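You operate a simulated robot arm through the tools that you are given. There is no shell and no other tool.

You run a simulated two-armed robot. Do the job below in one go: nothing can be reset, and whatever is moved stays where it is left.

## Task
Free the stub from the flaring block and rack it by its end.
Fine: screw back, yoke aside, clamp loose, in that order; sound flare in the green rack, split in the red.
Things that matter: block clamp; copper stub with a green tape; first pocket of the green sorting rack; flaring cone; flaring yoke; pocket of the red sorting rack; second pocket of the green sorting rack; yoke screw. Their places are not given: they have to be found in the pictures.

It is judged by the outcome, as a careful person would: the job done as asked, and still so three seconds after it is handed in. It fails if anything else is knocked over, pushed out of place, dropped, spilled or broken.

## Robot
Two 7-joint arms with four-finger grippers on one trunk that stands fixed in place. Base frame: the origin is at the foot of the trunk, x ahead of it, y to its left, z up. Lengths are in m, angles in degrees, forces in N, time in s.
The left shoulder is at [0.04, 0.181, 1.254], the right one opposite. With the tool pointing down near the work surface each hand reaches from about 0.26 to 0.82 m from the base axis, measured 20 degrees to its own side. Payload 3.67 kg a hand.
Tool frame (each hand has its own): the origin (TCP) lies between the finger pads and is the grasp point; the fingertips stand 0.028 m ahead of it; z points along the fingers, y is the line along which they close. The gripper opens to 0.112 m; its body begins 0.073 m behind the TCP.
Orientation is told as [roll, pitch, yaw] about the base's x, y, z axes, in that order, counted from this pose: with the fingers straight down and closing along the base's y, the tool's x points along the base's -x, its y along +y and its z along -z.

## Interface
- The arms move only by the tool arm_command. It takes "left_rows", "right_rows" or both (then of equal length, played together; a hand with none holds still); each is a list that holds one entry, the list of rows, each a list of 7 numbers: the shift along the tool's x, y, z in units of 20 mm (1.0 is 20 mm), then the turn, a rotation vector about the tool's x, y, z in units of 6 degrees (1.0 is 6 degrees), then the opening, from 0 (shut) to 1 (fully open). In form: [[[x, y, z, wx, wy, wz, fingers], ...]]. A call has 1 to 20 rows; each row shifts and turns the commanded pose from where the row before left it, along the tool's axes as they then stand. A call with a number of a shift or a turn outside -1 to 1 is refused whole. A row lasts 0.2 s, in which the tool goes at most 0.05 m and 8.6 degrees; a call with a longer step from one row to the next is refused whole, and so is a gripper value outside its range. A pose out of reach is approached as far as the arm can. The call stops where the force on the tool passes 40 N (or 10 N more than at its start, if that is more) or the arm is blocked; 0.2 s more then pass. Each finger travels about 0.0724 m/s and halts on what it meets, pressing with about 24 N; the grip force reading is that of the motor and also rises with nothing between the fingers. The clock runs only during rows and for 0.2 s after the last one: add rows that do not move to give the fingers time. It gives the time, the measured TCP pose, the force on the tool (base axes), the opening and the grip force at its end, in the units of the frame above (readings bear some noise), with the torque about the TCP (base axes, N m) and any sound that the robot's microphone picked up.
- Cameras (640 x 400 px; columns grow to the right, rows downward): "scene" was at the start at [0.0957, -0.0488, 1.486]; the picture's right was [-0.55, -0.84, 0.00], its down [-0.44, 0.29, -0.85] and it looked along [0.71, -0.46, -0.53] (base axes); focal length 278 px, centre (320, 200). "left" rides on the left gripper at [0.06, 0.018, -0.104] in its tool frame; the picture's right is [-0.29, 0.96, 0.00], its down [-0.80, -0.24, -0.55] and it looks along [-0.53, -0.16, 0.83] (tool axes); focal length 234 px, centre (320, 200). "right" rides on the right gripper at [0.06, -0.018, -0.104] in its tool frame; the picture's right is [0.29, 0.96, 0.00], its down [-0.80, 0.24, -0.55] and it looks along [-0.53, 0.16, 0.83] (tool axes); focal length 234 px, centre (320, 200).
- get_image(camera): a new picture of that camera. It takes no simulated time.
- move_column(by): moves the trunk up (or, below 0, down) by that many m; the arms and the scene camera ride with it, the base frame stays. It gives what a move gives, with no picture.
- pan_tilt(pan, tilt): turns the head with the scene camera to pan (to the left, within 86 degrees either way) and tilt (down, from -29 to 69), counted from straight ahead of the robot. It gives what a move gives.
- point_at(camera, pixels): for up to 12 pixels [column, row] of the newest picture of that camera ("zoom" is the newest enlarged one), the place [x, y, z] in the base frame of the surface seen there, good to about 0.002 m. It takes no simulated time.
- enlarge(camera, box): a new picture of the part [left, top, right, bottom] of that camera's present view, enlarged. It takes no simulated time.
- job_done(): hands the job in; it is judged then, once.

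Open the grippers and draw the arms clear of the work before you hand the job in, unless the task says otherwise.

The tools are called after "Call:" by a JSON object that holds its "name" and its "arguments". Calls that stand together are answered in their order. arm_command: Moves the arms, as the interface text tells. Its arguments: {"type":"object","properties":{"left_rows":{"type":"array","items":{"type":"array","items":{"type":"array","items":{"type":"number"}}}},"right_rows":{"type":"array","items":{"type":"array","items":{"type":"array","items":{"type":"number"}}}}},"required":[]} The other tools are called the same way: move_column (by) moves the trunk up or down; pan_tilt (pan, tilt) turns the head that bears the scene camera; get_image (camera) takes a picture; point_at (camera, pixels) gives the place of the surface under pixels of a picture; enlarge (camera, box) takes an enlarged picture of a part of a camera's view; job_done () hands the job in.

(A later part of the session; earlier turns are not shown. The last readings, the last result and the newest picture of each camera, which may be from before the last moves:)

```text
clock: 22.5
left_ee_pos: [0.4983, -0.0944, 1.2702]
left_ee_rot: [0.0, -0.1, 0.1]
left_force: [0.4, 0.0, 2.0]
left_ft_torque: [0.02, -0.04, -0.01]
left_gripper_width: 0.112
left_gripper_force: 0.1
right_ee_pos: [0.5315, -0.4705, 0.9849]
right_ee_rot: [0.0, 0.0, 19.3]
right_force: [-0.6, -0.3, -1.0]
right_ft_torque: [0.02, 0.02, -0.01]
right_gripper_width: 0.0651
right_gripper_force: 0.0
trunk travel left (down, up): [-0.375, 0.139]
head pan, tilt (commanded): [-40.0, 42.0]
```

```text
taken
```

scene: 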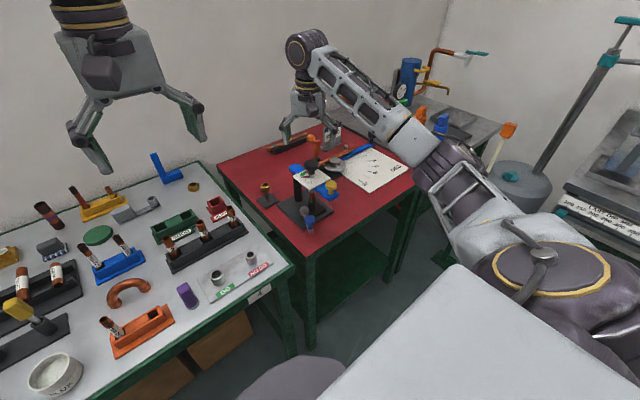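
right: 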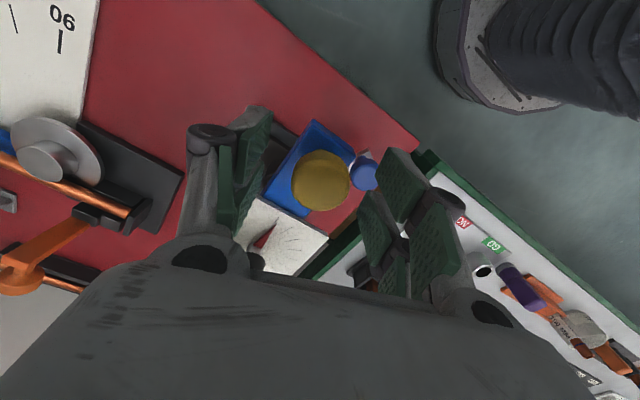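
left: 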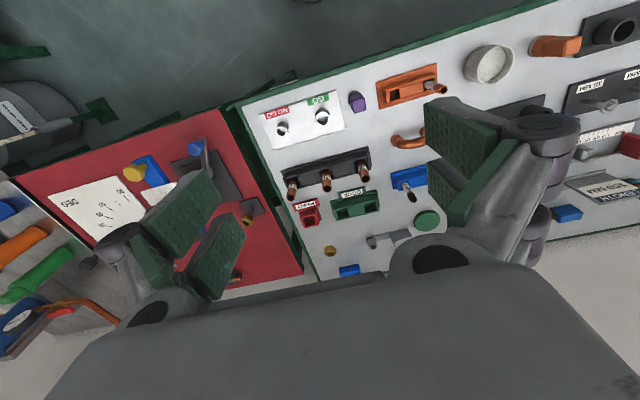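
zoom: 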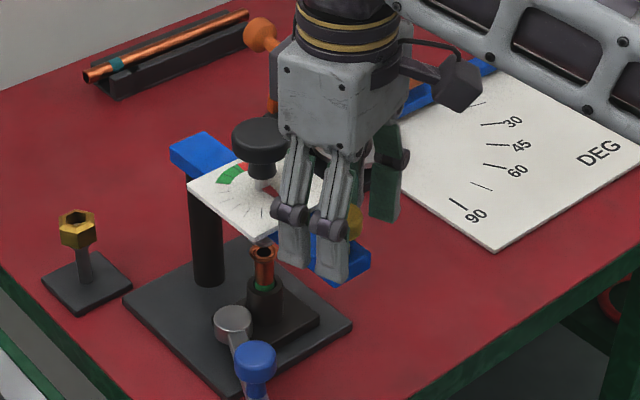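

The handle is between the fingers at (320,180). I close onto it.

Call:
{"name": "arm_command", "arguments": {"right_rows": [[[0, 0, 0, 0, 0, 0, 0.12], [0, 0, 0, 0, 0, 0, 0.12], [0, 0, 0, 0, 0, 0, 0.12], [0, 0, 0, 0, 0, 0, 0.12]]]}}

```text
clock: 23.5
left_ee_pos: [0.4967, -0.094, 1.27]
left_ee_rot: [0.0, -0.1, 0.1]
left_force: [0.2, 0.2, -0.2]
left_ft_torque: [0.02, 0.0, 0.02]
left_gripper_width: 0.1118
left_gripper_force: 0.1
right_ee_pos: [0.5313, -0.4697, 0.9876]
right_ee_rot: [0.0, 0.0, 19.3]
right_force: [-0.7, 0.6, -0.7]
right_ft_torque: [0.08, -0.18, 0.13]
right_gripper_width: 0.0291
right_gripper_force: 45.0
trunk travel left (down, up): [-0.375, 0.139]
head pan, tilt (commanded): [-40.0, 42.0]
```

Grip centred, almost no side force. I swing the handle along the arc toward +y by 12° first to see whether the yoke goes that way.

Call:
{"name": "arm_command", "arguments": {"right_rows": [[[-0.166, 0.404, 0, 0, 0, 0.5, 0.12], [-0.166, 0.404, 0, 0, 0, 0.5, 0.12], [-0.332, 0.809, 0, 0, 0, 1, 0.12]]]}}

Call:
{"name": "enlarge", "arguments": {"camera": "scene", "box": [266, 130, 386, 230]}}

```text
clock: 24.1
left_ee_pos: [0.4974, -0.0955, 1.2699]
left_ee_rot: [0.1, -0.1, 0.2]
left_force: [0.3, 0.0, 0.4]
left_ft_torque: [-0.09, -0.02, 0.0]
left_gripper_width: 0.1118
left_gripper_force: 0.1
right_ee_pos: [0.5325, -0.469, 0.9854]
right_ee_rot: [-1.1, 0.6, 13.2]
right_force: [-5.5, -31.2, -11.3]
right_ft_torque: [0.01, -1.06, 0.06]
right_gripper_width: 0.0291
right_gripper_force: 44.8
trunk travel left (down, up): [-0.375, 0.139]
head pan, tilt (commanded): [-40.0, 42.0]
stopped in row 2 (right hand): the force on the tool passed its limit at 47 N (the readings are from after the stop); the commanded pose is now the measured one
```

```text
4.00 times, centred on (326, 180) of scene
```

zoom: 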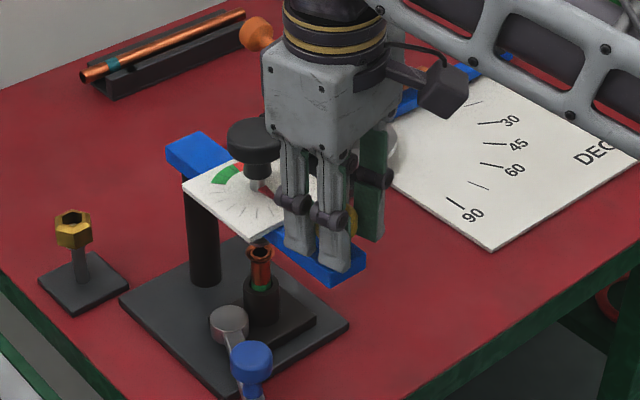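

The yoke is blocked toward +y (reaction −31 N). I reverse and try the other way, toward −y, by a small amount.

Call:
{"name": "arm_command", "arguments": {"right_rows": [[[0.078, -0.43, 0, 0, 0, -0.5, 0.12], [0.078, -0.43, 0, 0, 0, -0.5, 0.12], [0.155, -0.86, 0, 0, 0, -1, 0.12]]]}}

Call:
{"name": "enlarge", "arguments": {"camera": "scene", "box": [266, 130, 386, 230]}}

```text
clock: 24.9
left_ee_pos: [0.4966, -0.0972, 1.2693]
left_ee_rot: [0.1, 0.0, 0.1]
left_force: [0.4, -0.2, -0.8]
left_ft_torque: [-0.02, 0.0, 0.0]
left_gripper_width: 0.112
left_gripper_force: 0.1
right_ee_pos: [0.5358, -0.5003, 0.9859]
right_ee_rot: [-0.5, 0.6, 25.9]
right_force: [-24.1, -2.6, -20.0]
right_ft_torque: [0.02, 0.39, 0.45]
right_gripper_width: 0.0294
right_gripper_force: 45.3
trunk travel left (down, up): [-0.375, 0.139]
head pan, tilt (commanded): [-40.0, 42.0]
```

```text
4.00 times, centred on (326, 180) of scene
```

zoom: 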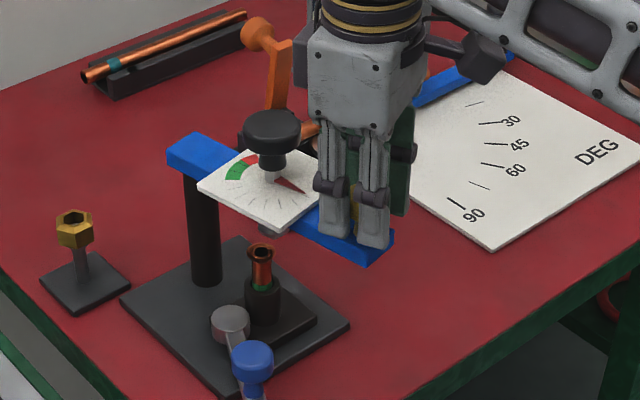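

The yoke does swing toward −y: the handle is now at (0.536, −0.500). To have enough wrist range I open, lift clear, turn the hand clockwise by 48°, and will re-grip.

Call:
{"name": "arm_command", "arguments": {"right_rows": [[[0, 0, 0, 0, 0, 0, 0.58], [0, 0, 0, 0, 0, 0, 0.58], [0, 0, 0, 0, 0, 0, 0.58], [0, 0, -0.9, 0, 0, 0, 0.58], [0, 0, -0.9, 0, 0, 0, 0.58], [0, 0, 0, 0, 0, 1, 0.58], [0, 0, 0, 0, 0, 1, 0.58], [0, 0, 0, 0, 0, 1, 0.58], [0, 0, 0, 0, 0, 1, 0.58], [0, 0, 0, 0, 0, 1, 0.58], [0, 0, 0, 0, 0, 1, 0.58], [0, 0, 0, 0, 0, 1, 0.58], [0, 0, 0, 0, 0, 1, 0.58]]]}}

Call:
{"name": "get_image", "arguments": {"camera": "right"}}

Call:
{"name": "get_image", "arguments": {"camera": "scene"}}

```text
clock: 27.7
left_ee_pos: [0.4982, -0.0935, 1.2696]
left_ee_rot: [0.1, -0.1, 0.0]
left_force: [0.1, 0.6, -0.3]
left_ft_torque: [-0.01, 0.01, -0.01]
left_gripper_width: 0.112
left_gripper_force: 0.2
right_ee_pos: [0.5379, -0.4969, 1.025]
right_ee_rot: [-0.7, -0.2, -22.3]
right_force: [-0.2, -0.1, 0.7]
right_ft_torque: [-0.02, 0.0, 0.01]
right_gripper_width: 0.0652
right_gripper_force: 0.0
trunk travel left (down, up): [-0.375, 0.139]
head pan, tilt (commanded): [-40.0, 42.0]
```

```text
taken
```

right: 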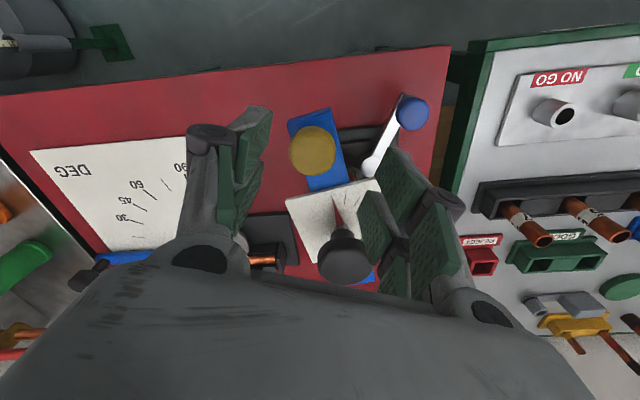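

```text
taken
```

scene: 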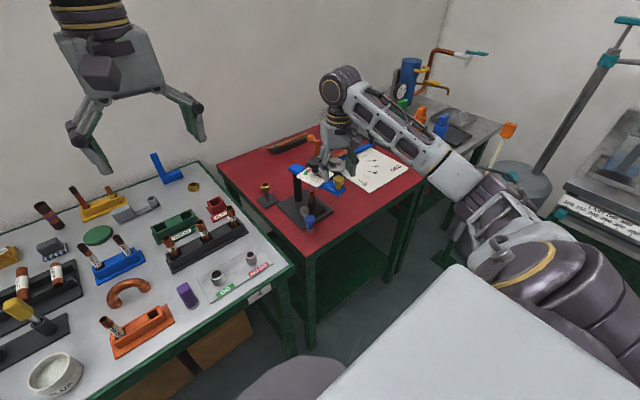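

The handle appears at (312,150) in the right picture; I measure it to re-centre.

Call:
{"name": "point_at", "arguments": {"camera": "right", "pixels": [[312, 152], [293, 152], [332, 152], [312, 132], [312, 170], [343, 258], [411, 112]]}}

Call:
{"name": "enlarge", "arguments": {"camera": "scene", "box": [266, 130, 386, 230]}}

```text
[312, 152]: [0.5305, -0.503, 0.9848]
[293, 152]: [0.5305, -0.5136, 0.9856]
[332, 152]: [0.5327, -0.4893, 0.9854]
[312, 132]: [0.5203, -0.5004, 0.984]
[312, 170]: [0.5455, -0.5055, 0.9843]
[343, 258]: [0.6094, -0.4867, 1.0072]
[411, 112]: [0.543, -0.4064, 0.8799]
```

```text
4.00 times, centred on (326, 180) of scene
```

zoom: 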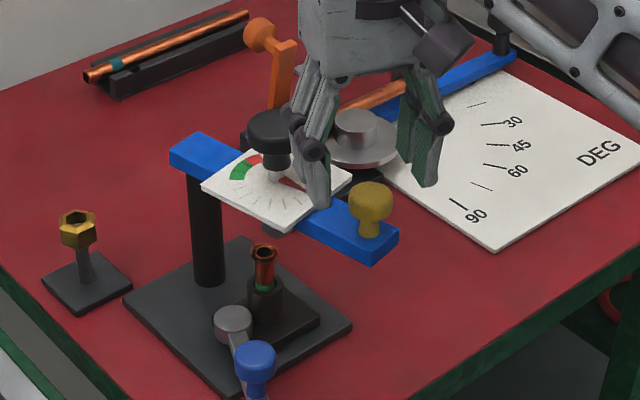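

Handle centre is now about (0.5335, −0.502). I re-centre, descend and close on it again.

Call:
{"name": "arm_command", "arguments": {"right_rows": [[[0.107, -0.32, 0, 0, 0, 0, 0.58], [0, 0, 0.65, 0, 0, 0, 0.58], [0, 0, 0.65, 0, 0, 0, 0.58], [0, 0, 0.65, 0, 0, 0, 0.58], [0, 0, 0, 0, 0, 0, 0.12], [0, 0, 0, 0, 0, 0, 0.12], [0, 0, 0, 0, 0, 0, 0.12], [0, 0, 0, 0, 0, 0, 0.12]]]}}

```text
clock: 29.5
left_ee_pos: [0.4992, -0.0925, 1.2691]
left_ee_rot: [0.0, 0.0, 0.0]
left_force: [0.3, -0.1, -0.2]
left_ft_torque: [0.02, 0.0, 0.03]
left_gripper_width: 0.1119
left_gripper_force: 0.1
right_ee_pos: [0.533, -0.5026, 0.9859]
right_ee_rot: [-0.8, -0.2, -22.3]
right_force: [3.2, 0.6, -0.2]
right_ft_torque: [-0.07, -0.31, 0.0]
right_gripper_width: 0.0294
right_gripper_force: 45.0
trunk travel left (down, up): [-0.375, 0.139]
head pan, tilt (commanded): [-40.0, 42.0]
```

Good grip. I swing the handle along its arc toward −y by 24° with the wrist turning along with it.

Call:
{"name": "arm_command", "arguments": {"right_rows": [[[-0.264, -0.351, 0, 0, 0, -0.5, 0.12], [-0.264, -0.351, 0, 0, 0, -0.5, 0.12], [-0.264, -0.351, 0, 0, 0, -0.5, 0.12], [-0.264, -0.351, 0, 0, 0, -0.5, 0.12], [-0.264, -0.351, 0, 0, 0, -0.5, 0.12], [-0.264, -0.351, 0, 0, 0, -0.5, 0.12], [-0.264, -0.351, 0, 0, 0, -0.5, 0.12], [-0.264, -0.351, 0, 0, 0, -0.5, 0.12]]]}}

Call:
{"name": "enlarge", "arguments": {"camera": "scene", "box": [256, 110, 396, 230]}}

```text
clock: 31.3
left_ee_pos: [0.4972, -0.095, 1.2695]
left_ee_rot: [0.1, -0.1, 0.1]
left_force: [-0.2, -0.8, -0.2]
left_ft_torque: [-0.03, 0.0, -0.03]
left_gripper_width: 0.1121
left_gripper_force: 0.0
right_ee_pos: [0.5631, -0.5676, 0.9859]
right_ee_rot: [-0.7, 0.4, 1.8]
right_force: [-8.6, -5.5, -12.4]
right_ft_torque: [-0.04, 0.11, 0.01]
right_gripper_width: 0.0295
right_gripper_force: 44.7
trunk travel left (down, up): [-0.375, 0.139]
head pan, tilt (commanded): [-40.0, 42.0]
```

```text
3.33 times, centred on (326, 170) of scene
```

zoom: 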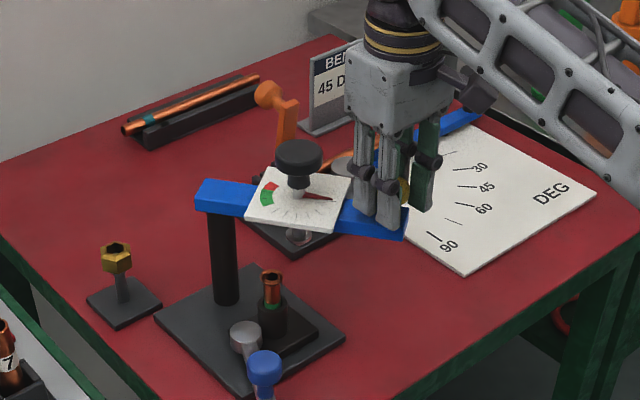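

Swung by about 36° with modest forces. I ease the hand 2 mm outward and down and continue another 24°.

Call:
{"name": "arm_command", "arguments": {"right_rows": [[[-0.181, -0.407, 0.08, 0, 0, -0.5, 0.12], [-0.264, -0.351, 0, 0, 0, -0.5, 0.12], [-0.264, -0.351, 0, 0, 0, -0.5, 0.12], [-0.264, -0.351, 0, 0, 0, -0.5, 0.12], [-0.264, -0.351, 0, 0, 0, -0.5, 0.12], [-0.264, -0.351, 0, 0, 0, -0.5, 0.12], [-0.264, -0.351, 0, 0, 0, -0.5, 0.12], [-0.264, -0.351, 0, 0, 0, -0.5, 0.12]]]}}

Call:
{"name": "enlarge", "arguments": {"camera": "scene", "box": [256, 110, 396, 230]}}

Call:
{"name": "get_image", "arguments": {"camera": "right"}}

```text
clock: 33.1
left_ee_pos: [0.4978, -0.0951, 1.2698]
left_ee_rot: [0.1, -0.1, 0.1]
left_force: [-0.3, 0.0, 1.0]
left_ft_torque: [0.0, 0.01, -0.03]
left_gripper_width: 0.1118
left_gripper_force: 0.1
right_ee_pos: [0.6127, -0.6156, 0.9871]
right_ee_rot: [-0.7, 0.5, 25.6]
right_force: [-8.0, -16.2, -0.4]
right_ft_torque: [-0.08, 0.25, -0.21]
right_gripper_width: 0.0297
right_gripper_force: 45.6
trunk travel left (down, up): [-0.375, 0.139]
head pan, tilt (commanded): [-40.0, 42.0]
```

```text
3.33 times, centred on (326, 170) of scene
```

zoom: 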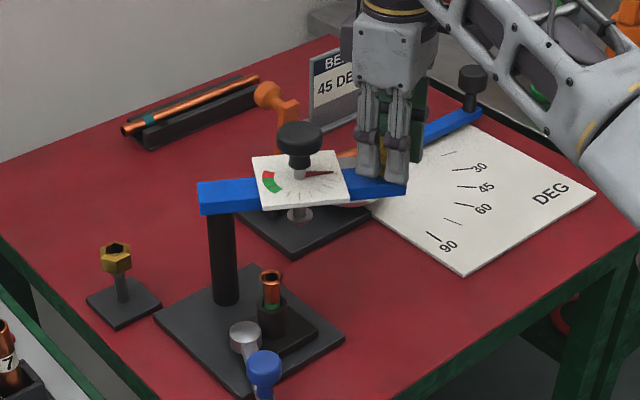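

```text
taken
```

right: 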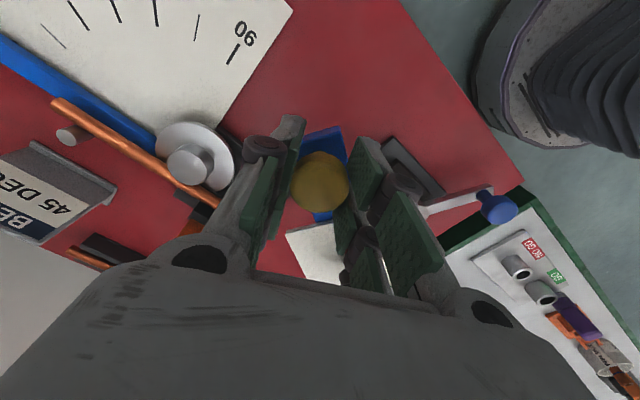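

Swung 57°; a circle through the measured points puts the pivot at (0.708, −0.468) with R≈0.176. I check the heights of the bender parts and orange lever before swinging further.

Call:
{"name": "enlarge", "arguments": {"camera": "scene", "box": [256, 110, 396, 230]}}

Call:
{"name": "point_at", "arguments": {"camera": "zoom", "pixels": [[266, 92], [285, 105], [284, 130], [330, 90], [298, 213], [298, 140], [270, 185], [348, 160], [405, 195], [402, 187], [365, 225], [268, 232]]}}

```text
3.33 times, centred on (326, 170) of scene
```

zoom: 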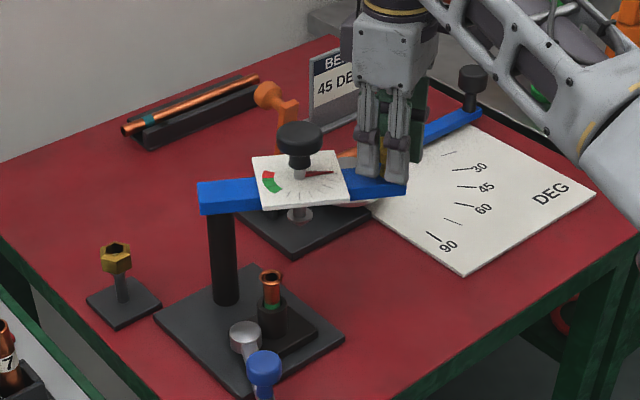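

```text
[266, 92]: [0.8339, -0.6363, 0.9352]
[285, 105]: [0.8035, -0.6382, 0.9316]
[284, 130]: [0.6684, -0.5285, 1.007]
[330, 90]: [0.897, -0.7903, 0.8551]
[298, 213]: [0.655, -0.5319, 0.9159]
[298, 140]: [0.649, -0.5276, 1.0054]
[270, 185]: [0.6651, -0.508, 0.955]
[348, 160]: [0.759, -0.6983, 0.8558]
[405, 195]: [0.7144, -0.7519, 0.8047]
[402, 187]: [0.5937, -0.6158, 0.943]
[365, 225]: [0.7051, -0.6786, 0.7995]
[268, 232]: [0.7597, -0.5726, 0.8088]
```

The orange lever stands at x≥0.80, clear of the yoke up to about 90°, and the cone (z≈0.915) clears the bender. I ease outward 3 mm and swing another 21° with the corrected radius.

Call:
{"name": "arm_command", "arguments": {"right_rows": [[[-0.122, -0.465, 0, 0, 0, -0.5, 0.12], [-0.25, -0.387, 0, 0, 0, -0.5, 0.12], [-0.25, -0.387, 0, 0, 0, -0.5, 0.12], [-0.25, -0.387, 0, 0, 0, -0.5, 0.12], [-0.25, -0.387, 0, 0, 0, -0.5, 0.12], [-0.25, -0.387, 0, 0, 0, -0.5, 0.12], [-0.25, -0.387, 0, 0, 0, -0.5, 0.12]]]}}

Call:
{"name": "enlarge", "arguments": {"camera": "scene", "box": [256, 110, 396, 230]}}

```text
clock: 34.3
left_ee_pos: [0.4947, -0.0909, 1.2715]
left_ee_rot: [-0.1, -0.3, 0.0]
left_force: [0.4, -1.0, -0.1]
left_ft_torque: [0.01, -0.01, 0.04]
left_gripper_width: 0.112
left_gripper_force: 0.0
right_ee_pos: [0.6432, -0.6276, 0.9855]
right_ee_rot: [0.5, 1.0, 39.5]
right_force: [-29.9, 15.6, 14.2]
right_ft_torque: [0.66, 0.92, 0.27]
right_gripper_width: 0.0288
right_gripper_force: 45.2
trunk travel left (down, up): [-0.375, 0.139]
head pan, tilt (commanded): [-40.0, 42.0]
stopped in row 5 (right hand): the force on the tool passed its limit at 46 N (the readings are from after the stop); the commanded pose is now the measured one
```

```text
3.33 times, centred on (326, 170) of scene
```

zoom: 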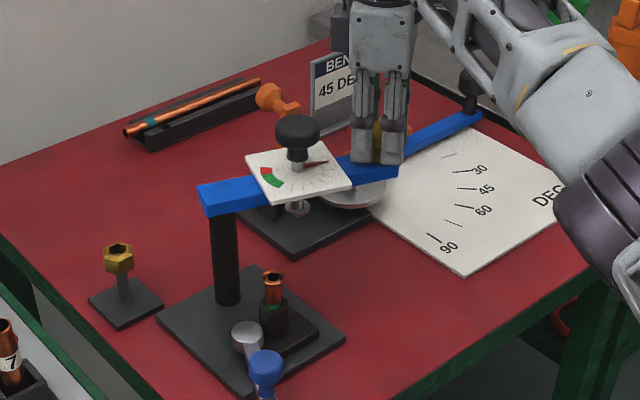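

The yoke stopped hard at about 68° (reaction ~34 N along the arc): it's at its aside stop. I ease back a couple of millimetres, open and lift clear.

Call:
{"name": "arm_command", "arguments": {"right_rows": [[[0.04, 0.06, 0, 0, 0, 0, 0.12], [0, 0, 0, 0, 0, 0, 0.58], [0, 0, 0, 0, 0, 0, 0.58], [0, 0, 0, 0, 0, 0, 0.58], [0, 0, -0.9, 0, 0, 0, 0.58], [0, 0, -0.9, 0, 0, 0, 0.58], [0, 0, -0.9, 0, 0, 0, 0.58], [0, 0, -0.9, 0, 0, 0, 0.58]]]}}

Call:
{"name": "enlarge", "arguments": {"camera": "scene", "box": [256, 110, 396, 230]}}

Call:
{"name": "get_image", "arguments": {"camera": "right"}}

```text
clock: 36.1
left_ee_pos: [0.4975, -0.093, 1.2703]
left_ee_rot: [-0.1, 0.0, 0.1]
left_force: [-1.0, -0.5, 0.3]
left_ft_torque: [0.01, 0.02, 0.0]
left_gripper_width: 0.112
left_gripper_force: 0.0
right_ee_pos: [0.6466, -0.6286, 1.0533]
right_ee_rot: [0.2, 0.9, 39.5]
right_force: [0.0, -0.6, -0.3]
right_ft_torque: [-0.01, 0.02, 0.02]
right_gripper_width: 0.0648
right_gripper_force: 0.1
trunk travel left (down, up): [-0.375, 0.139]
head pan, tilt (commanded): [-40.0, 42.0]
```

```text
3.33 times, centred on (326, 170) of scene
```

zoom: 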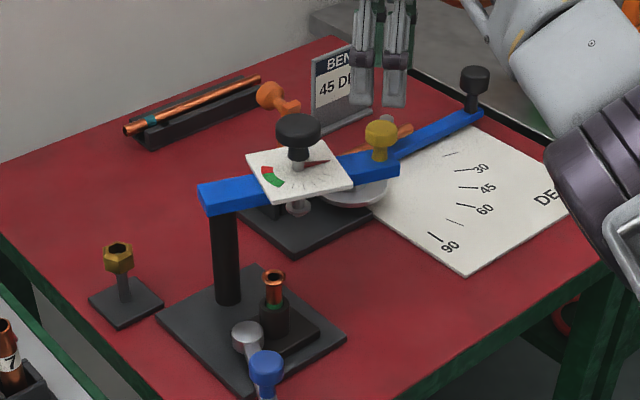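

```text
taken
```

right: 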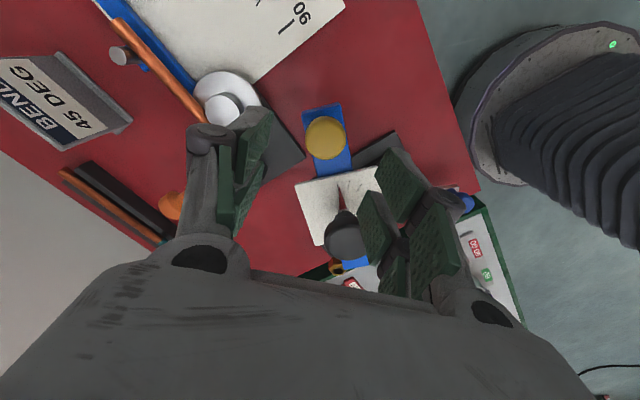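

The yoke stays aside. I raise the hand a bit further and look closely at the stub's flare and the clamp lever.

Call:
{"name": "arm_command", "arguments": {"right_rows": [[[0, 0, -1, 0, 0, 0, 0.58], [0, 0, -1, 0, 0, 0, 0.58], [0, 0, -1, 0, 0, 0, 0.58]]]}}

Call:
{"name": "enlarge", "arguments": {"camera": "scene", "box": [300, 185, 350, 235]}}

Call:
{"name": "enlarge", "arguments": {"camera": "scene", "box": [328, 186, 348, 206]}}

```text
clock: 36.9
left_ee_pos: [0.4967, -0.0925, 1.2697]
left_ee_rot: [-0.1, -0.1, 0.1]
left_force: [-0.1, -0.4, 0.4]
left_ft_torque: [0.0, -0.03, 0.03]
left_gripper_width: 0.1119
left_gripper_force: 0.1
right_ee_pos: [0.6492, -0.6298, 1.1147]
right_ee_rot: [0.2, 0.9, 39.4]
right_force: [0.9, -0.7, -0.6]
right_ft_torque: [0.02, 0.02, 0.01]
right_gripper_width: 0.0651
right_gripper_force: 0.0
trunk travel left (down, up): [-0.375, 0.139]
head pan, tilt (commanded): [-40.0, 42.0]
```

```text
8.00 times, centred on (325, 210) of scene
```

zoom: 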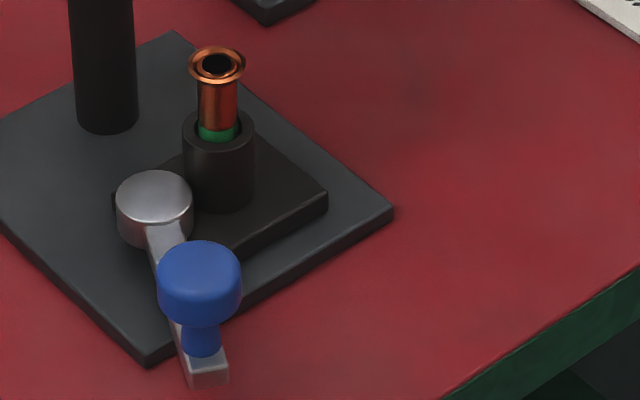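

```text
16.00 times, centred on (338, 196) of scene
```

zoom: 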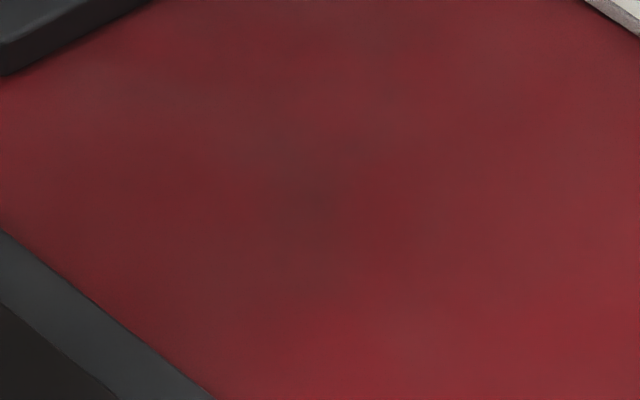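

The stub's flare is at about scene pixel (327,193). I zoom in on it.

Call:
{"name": "enlarge", "arguments": {"camera": "scene", "box": [318, 186, 338, 206]}}

Call:
{"name": "point_at", "arguments": {"camera": "zoom", "pixels": [[250, 110], [330, 110], [290, 85], [290, 130], [290, 160], [290, 200], [290, 245], [290, 270], [235, 270], [340, 270]]}}

```text
16.00 times, centred on (328, 196) of scene
```

zoom: 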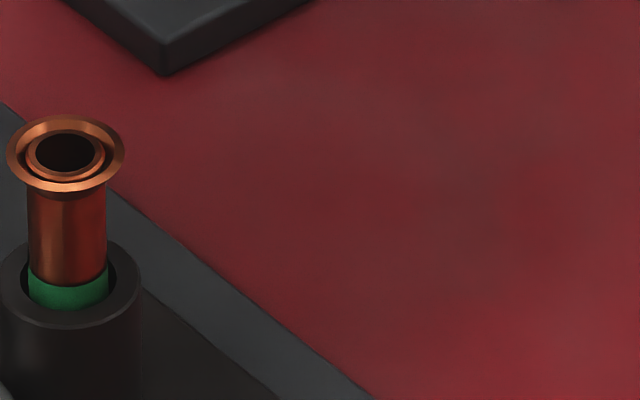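

```text
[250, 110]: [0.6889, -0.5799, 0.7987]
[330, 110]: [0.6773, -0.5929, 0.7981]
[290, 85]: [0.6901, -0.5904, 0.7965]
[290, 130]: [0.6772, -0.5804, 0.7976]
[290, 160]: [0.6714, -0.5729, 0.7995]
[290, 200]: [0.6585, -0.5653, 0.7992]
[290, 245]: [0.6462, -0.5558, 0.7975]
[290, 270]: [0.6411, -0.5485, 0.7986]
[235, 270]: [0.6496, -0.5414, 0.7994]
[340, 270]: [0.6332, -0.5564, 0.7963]
```

The stub is at scene pixel (312,193). I zoom right onto it and measure it.

Call:
{"name": "enlarge", "arguments": {"camera": "scene", "box": [303, 185, 323, 207]}}

Call:
{"name": "enlarge", "arguments": {"camera": "scene", "box": [280, 185, 340, 240]}}

Call:
{"name": "point_at", "arguments": {"camera": "zoom", "pixels": [[281, 60], [330, 60], [305, 45], [305, 76], [305, 100], [305, 140], [270, 130], [340, 135], [240, 200], [290, 285], [290, 260], [290, 360]]}}

```text
16.00 times, centred on (313, 196) of scene
```

zoom: 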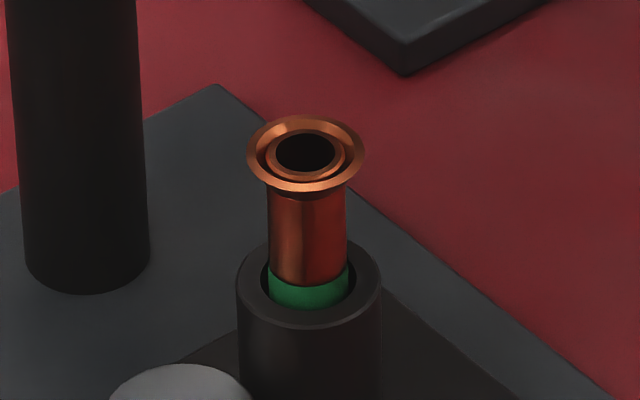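

```text
7.27 times, centred on (310, 212) of scene
```

zoom: 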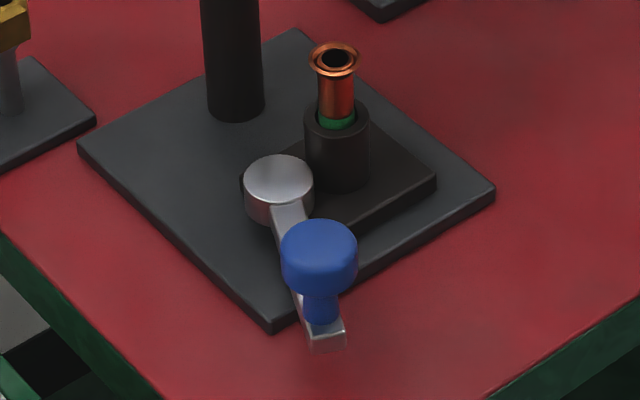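

```text
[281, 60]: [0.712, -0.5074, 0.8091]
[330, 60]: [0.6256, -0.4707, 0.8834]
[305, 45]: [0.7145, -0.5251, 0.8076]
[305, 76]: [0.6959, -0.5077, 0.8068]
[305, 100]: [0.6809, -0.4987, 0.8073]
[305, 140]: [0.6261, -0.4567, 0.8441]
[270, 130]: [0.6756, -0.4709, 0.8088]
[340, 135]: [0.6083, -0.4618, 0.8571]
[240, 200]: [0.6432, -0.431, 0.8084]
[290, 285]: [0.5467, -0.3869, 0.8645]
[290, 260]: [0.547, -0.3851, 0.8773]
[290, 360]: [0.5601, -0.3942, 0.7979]
```

I re-measure with pixel positions from this last picture: flare (335,58), tube, block, silver drum (278,175), blue knob (320,240).

Call:
{"name": "point_at", "arguments": {"camera": "zoom", "pixels": [[313, 60], [358, 60], [335, 45], [335, 74], [335, 100], [335, 122], [306, 112], [366, 115], [337, 133], [337, 160], [278, 175], [278, 205]]}}

Call:
{"name": "point_at", "arguments": {"camera": "zoom", "pixels": [[320, 235], [284, 240], [355, 240], [320, 222], [320, 258], [320, 285], [320, 310], [328, 335], [285, 215], [300, 240], [410, 175], [220, 200]]}}

```text
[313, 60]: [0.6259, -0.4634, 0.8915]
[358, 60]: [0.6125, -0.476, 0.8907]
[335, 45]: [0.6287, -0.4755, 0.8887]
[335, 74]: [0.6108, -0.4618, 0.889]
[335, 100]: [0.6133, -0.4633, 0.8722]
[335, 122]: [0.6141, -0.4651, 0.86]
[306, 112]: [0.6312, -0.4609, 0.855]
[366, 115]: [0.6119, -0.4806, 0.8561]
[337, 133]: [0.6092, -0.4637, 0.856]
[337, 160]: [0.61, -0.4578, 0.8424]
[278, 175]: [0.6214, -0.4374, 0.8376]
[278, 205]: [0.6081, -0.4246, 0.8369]
```

```text
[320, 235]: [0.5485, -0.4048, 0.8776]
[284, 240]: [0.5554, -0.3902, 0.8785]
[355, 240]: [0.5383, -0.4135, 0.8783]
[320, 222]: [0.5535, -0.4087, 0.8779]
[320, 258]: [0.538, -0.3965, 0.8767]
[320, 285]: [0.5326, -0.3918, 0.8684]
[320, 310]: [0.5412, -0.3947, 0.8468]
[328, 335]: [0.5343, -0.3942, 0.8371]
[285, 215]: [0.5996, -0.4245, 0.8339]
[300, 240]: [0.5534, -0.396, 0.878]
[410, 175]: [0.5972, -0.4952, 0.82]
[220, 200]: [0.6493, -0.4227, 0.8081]
```

Stub axis ≈ (0.619, −0.469), flare rim at z≈0.890; the clamp drum is at (0.620, −0.436) with the blue knob at (0.547, −0.402), top z 0.878. I bring the right hand to (0.555, −0.488, 0.98) at yaw 0 to look closely at the flare with its camera.

Call:
{"name": "arm_command", "arguments": {"right_rows": [[[0, 0, 0, 0, 0, 0.938, 0.58], [0, 0, 0, 0, 0, 0.938, 0.58], [0, 0, 0, 0, 0, 0.938, 0.58], [0, 0, 0, 0, 0, 0.938, 0.58], [0, 0, 0, 0, 0, 0.938, 0.58], [0, 0, 0, 0, 0, 0.938, 0.58], [0, 0, 0, 0, 0, 0.938, 0.58], [0.588, 0.888, 0.35, 0, 0, 0, 0.7], [0.588, 0.888, 0.35, 0, 0, 0, 0.7], [0.588, 0.888, 0.35, 0, 0, 0, 0.7], [0.588, 0.888, 0.35, 0, 0, 0, 0.7], [0.588, 0.888, 0.35, 0, 0, 0, 0.7], [0.588, 0.888, 0.35, 0, 0, 0, 0.7], [0.588, 0.888, 0.35, 0, 0, 0, 0.7], [0.588, 0.888, 0.35, 0, 0, 0, 0.7], [0, 0, 0.79, 0, 0, 0, 0.7], [0, 0, 0.79, 0, 0, 0, 0.7], [0, 0, 0.79, 0, 0, 0, 0.7], [0, 0, 0.79, 0, 0, 0, 0.7], [0, 0, 0.79, 0, 0, 0, 0.7]]]}}

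Call:
{"name": "get_image", "arguments": {"camera": "right"}}

```text
clock: 41.1
left_ee_pos: [0.4974, -0.0919, 1.2683]
left_ee_rot: [0.0, -0.1, 0.1]
left_force: [0.5, 0.3, 0.3]
left_ft_torque: [0.02, 0.0, 0.02]
left_gripper_width: 0.1121
left_gripper_force: 0.0
right_ee_pos: [0.5527, -0.4888, 0.9801]
right_ee_rot: [-0.4, 0.9, 0.0]
right_force: [0.4, -0.2, 0.6]
right_ft_torque: [0.02, -0.04, 0.01]
right_gripper_width: 0.0783
right_gripper_force: 0.0
trunk travel left (down, up): [-0.375, 0.139]
head pan, tilt (commanded): [-40.0, 42.0]
```

```text
taken
```

right: 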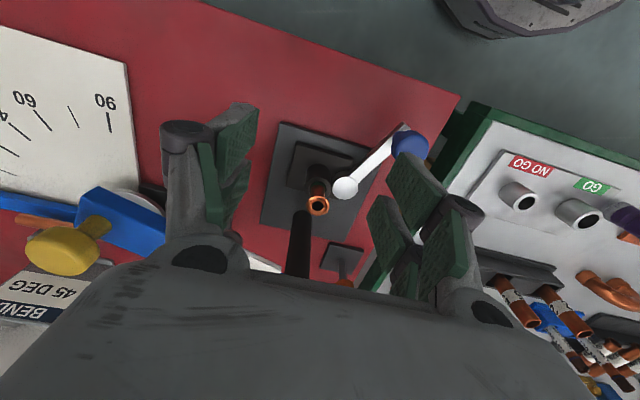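

The stub shows at (318,205). I enlarge it to judge the flare.

Call:
{"name": "enlarge", "arguments": {"camera": "right", "box": [300, 192, 336, 218]}}

Call:
{"name": "enlarge", "arguments": {"camera": "right", "box": [240, 110, 440, 260]}}

```text
15.38 times, centred on (318, 205) of right
```

zoom: 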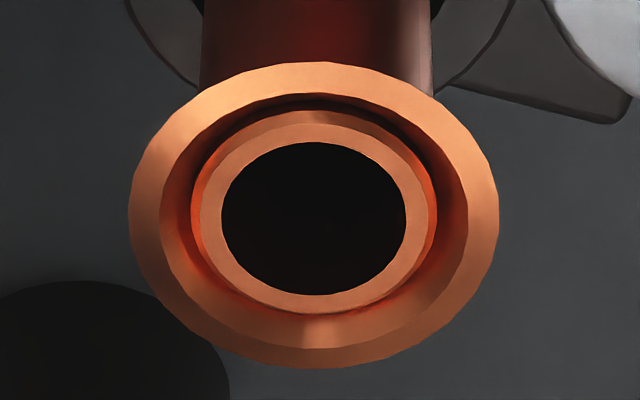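

```text
2.67 times, centred on (340, 185) of right
```

zoom: 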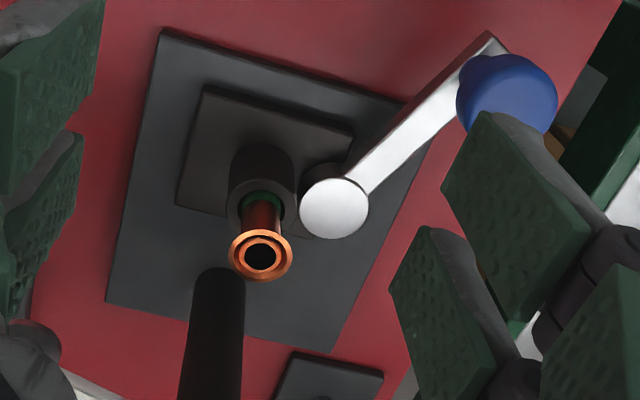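

The flare ring is continuous all the way round – no split visible from above, so it looks sound. Now the clamp: I measure the blue knob from this view (zoom ~(507,92)).

Call:
{"name": "point_at", "arguments": {"camera": "zoom", "pixels": [[505, 90], [462, 95], [552, 95], [505, 62], [505, 125], [335, 205], [335, 180], [335, 232], [305, 207], [365, 207], [260, 250], [425, 115]]}}

```text
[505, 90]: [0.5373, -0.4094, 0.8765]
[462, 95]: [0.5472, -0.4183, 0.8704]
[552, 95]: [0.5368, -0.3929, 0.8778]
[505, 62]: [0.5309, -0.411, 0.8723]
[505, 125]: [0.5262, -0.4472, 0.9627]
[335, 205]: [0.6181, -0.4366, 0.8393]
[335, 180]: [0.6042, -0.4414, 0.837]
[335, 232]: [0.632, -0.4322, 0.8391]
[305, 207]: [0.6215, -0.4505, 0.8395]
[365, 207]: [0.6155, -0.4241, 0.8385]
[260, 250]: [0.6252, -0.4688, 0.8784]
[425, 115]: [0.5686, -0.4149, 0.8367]
```

The clamp drum is at (0.618, −0.437), knob at (0.546, −0.402). I move over the knob and descend to TCP z≈0.880 (tips well above the lever).

Call:
{"name": "arm_command", "arguments": {"right_rows": [[[0.064, 0.868, 0, 0, 0, 0, 0.58], [0.064, 0.868, 0, 0, 0, 0, 0.58], [0.064, 0.868, 0, 0, 0, 0, 0.58], [0.064, 0.868, 0, 0, 0, 0, 0.58], [0.064, 0.868, 0, 0, 0, 0, 0.58], [0, 0, 0.8, 0, 0, 0, 0.58], [0, 0, 0.8, 0, 0, 0, 0.58]]]}}

Call:
{"name": "get_image", "arguments": {"camera": "right"}}

Call:
{"name": "enlarge", "arguments": {"camera": "scene", "box": [256, 130, 376, 240]}}

```text
clock: 42.7
left_ee_pos: [0.4989, -0.0932, 1.2696]
left_ee_rot: [0.0, -0.2, 0.0]
left_force: [0.3, 0.5, -1.0]
left_ft_torque: [-0.02, 0.03, 0.01]
left_gripper_width: 0.1121
left_gripper_force: 0.0
right_ee_pos: [0.5468, -0.4025, 0.9461]
right_ee_rot: [-0.5, 0.9, 0.0]
right_force: [-0.6, -0.9, 0.6]
right_ft_torque: [-0.03, 0.0, 0.0]
right_gripper_width: 0.0651
right_gripper_force: 0.0
trunk travel left (down, up): [-0.375, 0.139]
head pan, tilt (commanded): [-40.0, 42.0]
```

```text
taken
```

right: 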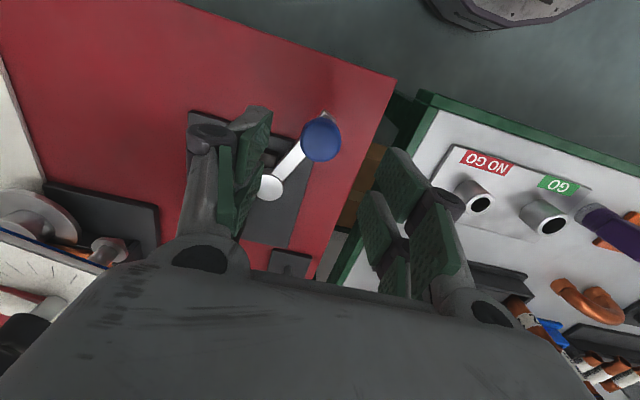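

```text
3.64 times, centred on (316, 185) of scene
```

zoom: 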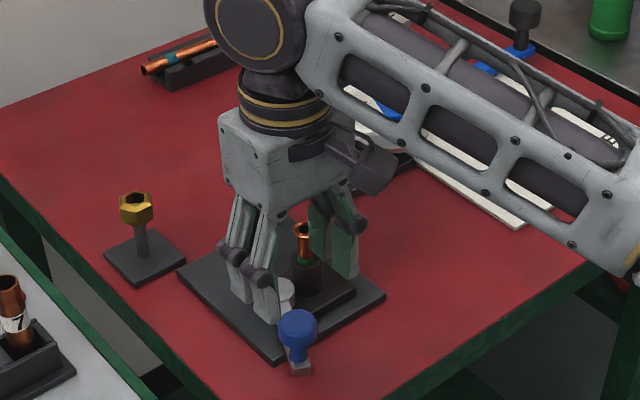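

The knob is centred at (321,138). I descend the remaining 65 mm and close on it.

Call:
{"name": "arm_command", "arguments": {"right_rows": [[[0, 0, 0.65, 0, 0, 0, 0.58], [0, 0, 0.65, 0, 0, 0, 0.58], [0, 0, 0.65, 0, 0, 0, 0.58], [0, 0, 0.65, 0, 0, 0, 0.58], [0, 0, 0.65, 0, 0, 0, 0.58], [0, 0, 0, 0, 0, 0, 0.12], [0, 0, 0, 0, 0, 0, 0.12], [0, 0, 0, 0, 0, 0, 0.12], [0, 0, 0, 0, 0, 0, 0.12]]]}}

Call:
{"name": "enlarge", "arguments": {"camera": "scene", "box": [256, 130, 376, 240]}}

```text
clock: 44.7
left_ee_pos: [0.4973, -0.0927, 1.2699]
left_ee_rot: [0.1, -0.1, 0.1]
left_force: [-0.7, 0.2, 0.5]
left_ft_torque: [-0.01, 0.0, 0.01]
left_gripper_width: 0.1123
left_gripper_force: 0.2
right_ee_pos: [0.5459, -0.4003, 0.8825]
right_ee_rot: [-0.4, 0.9, 0.0]
right_force: [-0.2, 0.4, -2.5]
right_ft_torque: [0.01, -0.22, 0.05]
right_gripper_width: 0.0295
right_gripper_force: 45.2
trunk travel left (down, up): [-0.375, 0.139]
head pan, tilt (commanded): [-40.0, 42.0]
```

```text
3.64 times, centred on (316, 185) of scene
```

zoom: 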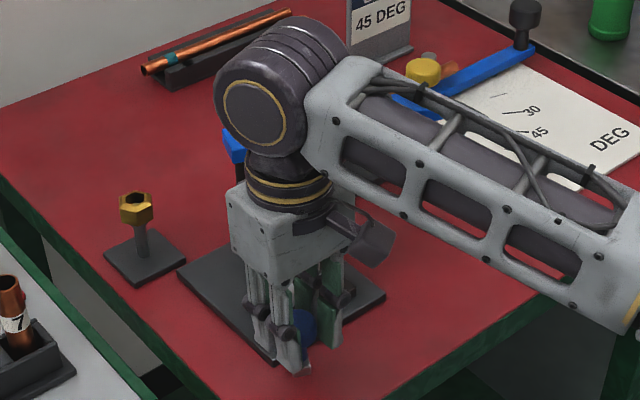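

Knob gripped with almost no side force. I try the loosening direction, counter‑clockwise seen from above, by about 9° along the lever's arc.

Call:
{"name": "arm_command", "arguments": {"right_rows": [[[0.087, -0.191, 0, 0, 0, -0.5, 0.12], [0.087, -0.191, 0, 0, 0, -0.5, 0.12], [0.087, -0.191, 0, 0, 0, -0.5, 0.12]]]}}

Call:
{"name": "enlarge", "arguments": {"camera": "scene", "box": [256, 130, 376, 240]}}

```text
clock: 45.4
left_ee_pos: [0.5005, -0.0941, 1.2677]
left_ee_rot: [-0.1, 0.1, 0.1]
left_force: [-0.3, 0.1, -0.7]
left_ft_torque: [0.02, -0.01, -0.02]
left_gripper_width: 0.1119
left_gripper_force: 0.1
right_ee_pos: [0.5448, -0.4031, 0.883]
right_ee_rot: [0.8, -0.1, 7.6]
right_force: [26.1, 25.9, -6.3]
right_ft_torque: [0.09, 0.38, -0.17]
right_gripper_width: 0.0293
right_gripper_force: 45.5
trunk travel left (down, up): [-0.375, 0.139]
head pan, tilt (commanded): [-40.0, 42.0]
stopped in row 3 (right hand): the force on the tool passed its limit at 44 N (the readings are from after the stop); the commanded pose is now the measured one
```

```text
3.64 times, centred on (316, 185) of scene
```

zoom: 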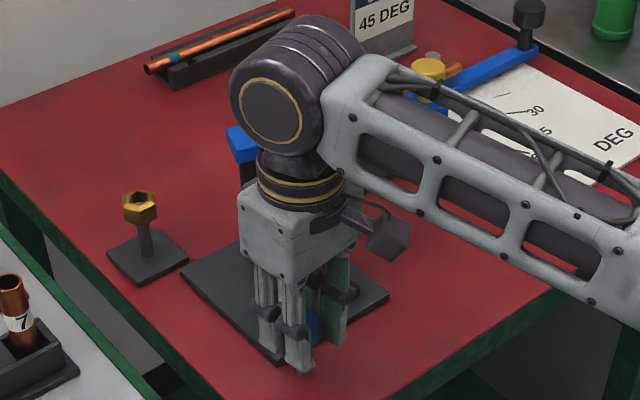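

Blocked counter‑clockwise (34 N against it). I reverse and swing the lever clockwise, away from the stub.

Call:
{"name": "arm_command", "arguments": {"right_rows": [[[-0.117, 0.174, 0, 0, 0, 0.5, 0.12], [-0.117, 0.174, 0, 0, 0, 0.5, 0.12], [-0.117, 0.174, 0, 0, 0, 0.5, 0.12], [-0.117, 0.174, 0, 0, 0, 0.5, 0.12]]]}}

Call:
{"name": "enlarge", "arguments": {"camera": "scene", "box": [256, 130, 376, 240]}}

```text
clock: 46.4
left_ee_pos: [0.498, -0.0945, 1.27]
left_ee_rot: [0.0, -0.1, 0.1]
left_force: [0.8, 0.3, 0.3]
left_ft_torque: [0.0, 0.02, -0.02]
left_gripper_width: 0.1121
left_gripper_force: 0.2
right_ee_pos: [0.5484, -0.3946, 0.8821]
right_ee_rot: [0.1, 0.6, -4.9]
right_force: [-1.4, -7.8, 4.6]
right_ft_torque: [-0.23, 0.08, -0.43]
right_gripper_width: 0.0289
right_gripper_force: 44.8
trunk travel left (down, up): [-0.375, 0.139]
head pan, tilt (commanded): [-40.0, 42.0]
```

```text
3.64 times, centred on (316, 185) of scene
```

zoom: 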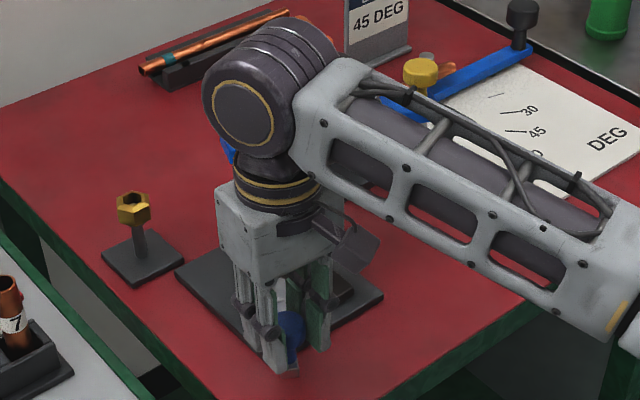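

The lever now moves clockwise. I continue by 18° along the arc.

Call:
{"name": "arm_command", "arguments": {"right_rows": [[[-0.117, 0.174, 0, 0, 0, 0.5, 0.12], [-0.117, 0.174, 0, 0, 0, 0.5, 0.12], [-0.117, 0.174, 0, 0, 0, 0.5, 0.12], [-0.117, 0.174, 0, 0, 0, 0.5, 0.12], [-0.117, 0.174, 0, 0, 0, 0.5, 0.12], [-0.117, 0.174, 0, 0, 0, 0.5, 0.12]]]}}

Call:
{"name": "enlarge", "arguments": {"camera": "scene", "box": [256, 130, 376, 240]}}

```text
clock: 47.8
left_ee_pos: [0.4969, -0.0937, 1.27]
left_ee_rot: [-0.1, -0.2, 0.1]
left_force: [0.4, 0.3, -0.2]
left_ft_torque: [0.02, -0.03, 0.0]
left_gripper_width: 0.1119
left_gripper_force: 0.0
right_ee_pos: [0.568, -0.3738, 0.8824]
right_ee_rot: [0.1, 0.6, -22.6]
right_force: [-4.9, 0.1, 0.9]
right_ft_torque: [0.29, 0.43, -0.31]
right_gripper_width: 0.029
right_gripper_force: 44.8
trunk travel left (down, up): [-0.375, 0.139]
head pan, tilt (commanded): [-40.0, 42.0]
```

```text
3.64 times, centred on (316, 185) of scene
```

zoom: 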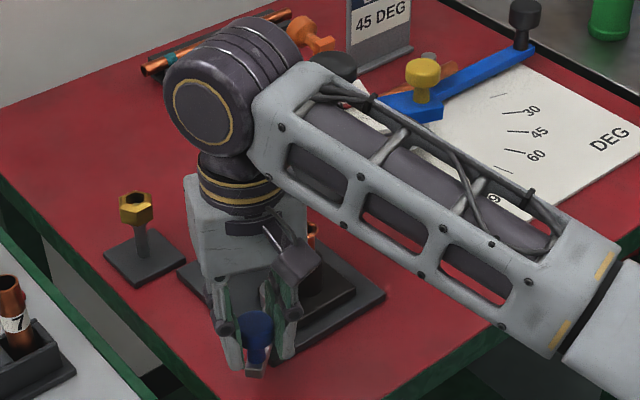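

The lever has turned about 27°. I continue clockwise another 24°.

Call:
{"name": "arm_command", "arguments": {"right_rows": [[[-0.107, 0.182, 0, 0, 0, 0.5, 0.12], [-0.107, 0.182, 0, 0, 0, 0.5, 0.12], [-0.107, 0.182, 0, 0, 0, 0.5, 0.12], [-0.107, 0.182, 0, 0, 0, 0.5, 0.12], [-0.107, 0.182, 0, 0, 0, 0.5, 0.12], [-0.107, 0.182, 0, 0, 0, 0.5, 0.12], [-0.107, 0.182, 0, 0, 0, 0.5, 0.12], [-0.107, 0.182, 0, 0, 0, 0.5, 0.12]]]}}

Call:
{"name": "get_image", "arguments": {"camera": "scene"}}

Call:
{"name": "enlarge", "arguments": {"camera": "scene", "box": [256, 130, 376, 240]}}

```text
clock: 49.6
left_ee_pos: [0.4972, -0.091, 1.2698]
left_ee_rot: [0.0, 0.0, 0.0]
left_force: [0.2, -0.7, 0.4]
left_ft_torque: [0.0, 0.01, 0.01]
left_gripper_width: 0.1122
left_gripper_force: 0.0
right_ee_pos: [0.5972, -0.3575, 0.8821]
right_ee_rot: [-0.2, 0.6, -46.5]
right_force: [-4.8, 18.9, -9.8]
right_ft_torque: [0.28, 0.15, 0.13]
right_gripper_width: 0.029
right_gripper_force: 44.6
trunk travel left (down, up): [-0.375, 0.139]
head pan, tilt (commanded): [-40.0, 42.0]
```

```text
taken
```

scene: 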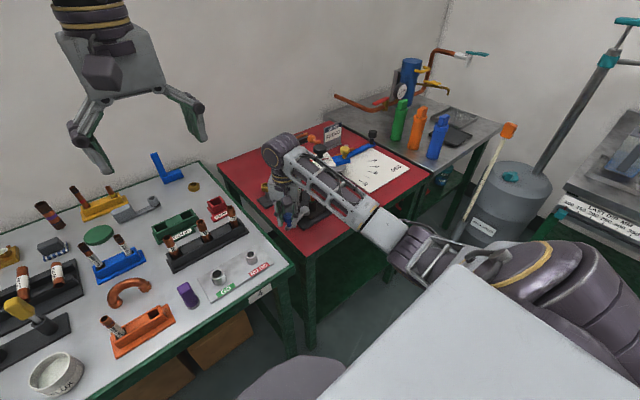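

```text
3.64 times, centred on (316, 185) of scene
```

zoom: 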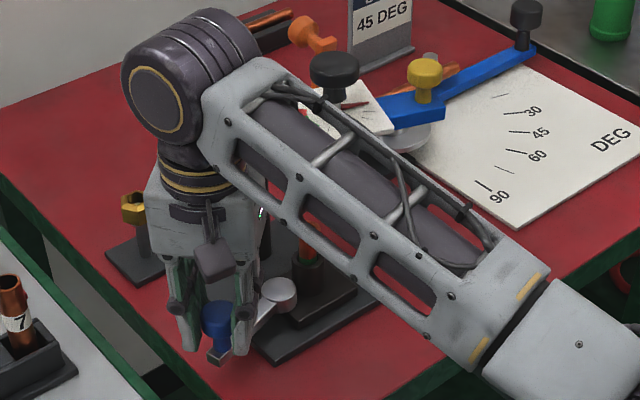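

Turned about 50° so far; the side force is radial, so I ease 3.5 mm outward and continue 24° more.

Call:
{"name": "arm_command", "arguments": {"right_rows": [[[0.158, 0.087, 0, 0, 0, 0, 0.12], [-0.108, 0.185, 0, 0, 0, 0.5, 0.12], [-0.108, 0.185, 0, 0, 0, 0.5, 0.12], [-0.108, 0.185, 0, 0, 0, 0.5, 0.12], [-0.108, 0.185, 0, 0, 0, 0.5, 0.12], [-0.108, 0.185, 0, 0, 0, 0.5, 0.12], [-0.108, 0.185, 0, 0, 0, 0.5, 0.12], [-0.108, 0.185, 0, 0, 0, 0.5, 0.12], [-0.108, 0.185, 0, 0, 0, 0.5, 0.12]]]}}

Call:
{"name": "enlarge", "arguments": {"camera": "scene", "box": [256, 130, 376, 240]}}

```text
clock: 51.6
left_ee_pos: [0.4943, -0.0932, 1.2719]
left_ee_rot: [0.0, -0.2, 0.0]
left_force: [0.0, 0.6, 0.5]
left_ft_torque: [0.0, 0.01, -0.03]
left_gripper_width: 0.112
left_gripper_force: 0.0
right_ee_pos: [0.6216, -0.3553, 0.8829]
right_ee_rot: [-1.3, 0.7, -69.7]
right_force: [-28.9, -0.1, 12.9]
right_ft_torque: [-0.12, 0.98, -0.11]
right_gripper_width: 0.0293
right_gripper_force: 45.2
trunk travel left (down, up): [-0.375, 0.139]
head pan, tilt (commanded): [-40.0, 42.0]
stopped in row 9 (right hand): the force on the tool passed its limit at 45 N (the readings are from after the stop); the commanded pose is now the measured one
```

```text
3.64 times, centred on (316, 185) of scene
```

zoom: 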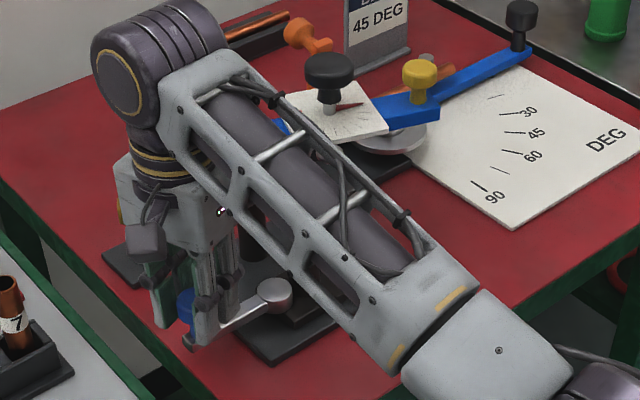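

The lever hit its open stop after about 67° of travel. I ease back slightly, open the fingers and lift straight up.

Call:
{"name": "arm_command", "arguments": {"right_rows": [[[0.04, -0.07, 0, 0, 0, 0, 0.12], [0, 0, 0, 0, 0, 0, 0.58], [0, 0, 0, 0, 0, 0, 0.58], [0, 0, 0, 0, 0, 0, 0.58], [0, 0, -0.9, 0, 0, 0, 0.58], [0, 0, -0.9, 0, 0, 0, 0.58], [0, 0, -0.9, 0, 0, 0, 0.58], [0, 0, -0.9, 0, 0, 0, 0.58], [0, 0, -0.9, 0, 0, 0, 0.58], [0, 0, -0.9, 0, 0, 0, 0.58], [0, 0, -0.9, 0, 0, 0, 0.58]]]}}

Call:
{"name": "get_image", "arguments": {"camera": "right"}}

Call:
{"name": "enlarge", "arguments": {"camera": "scene", "box": [256, 130, 376, 240]}}

```text
clock: 54.0
left_ee_pos: [0.4964, -0.0938, 1.2696]
left_ee_rot: [0.0, -0.1, 0.0]
left_force: [-0.3, 0.7, 0.1]
left_ft_torque: [0.01, 0.03, 0.0]
left_gripper_width: 0.1121
left_gripper_force: 0.0
right_ee_pos: [0.6261, -0.3558, 1.0052]
right_ee_rot: [-1.1, 0.6, -69.7]
right_force: [0.3, -0.8, -0.3]
right_ft_torque: [0.0, -0.02, 0.05]
right_gripper_width: 0.0651
right_gripper_force: 0.1
trunk travel left (down, up): [-0.375, 0.139]
head pan, tilt (commanded): [-40.0, 42.0]
```

```text
taken
```

right: 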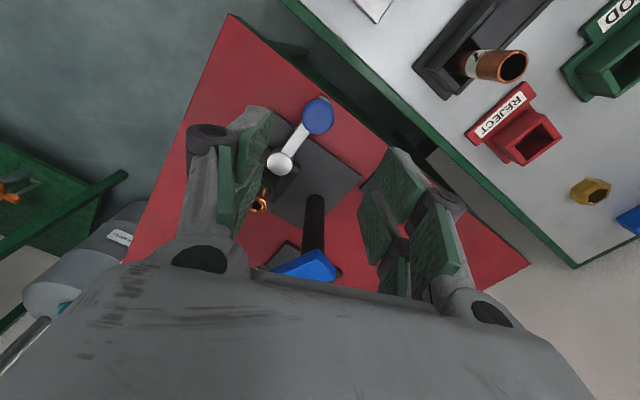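

```text
3.64 times, centred on (316, 185) of scene
```

zoom: 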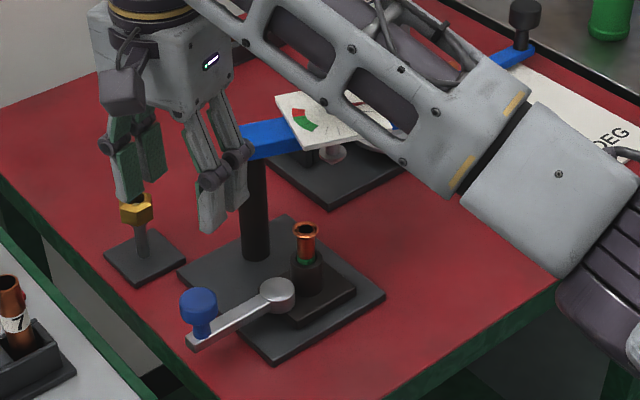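

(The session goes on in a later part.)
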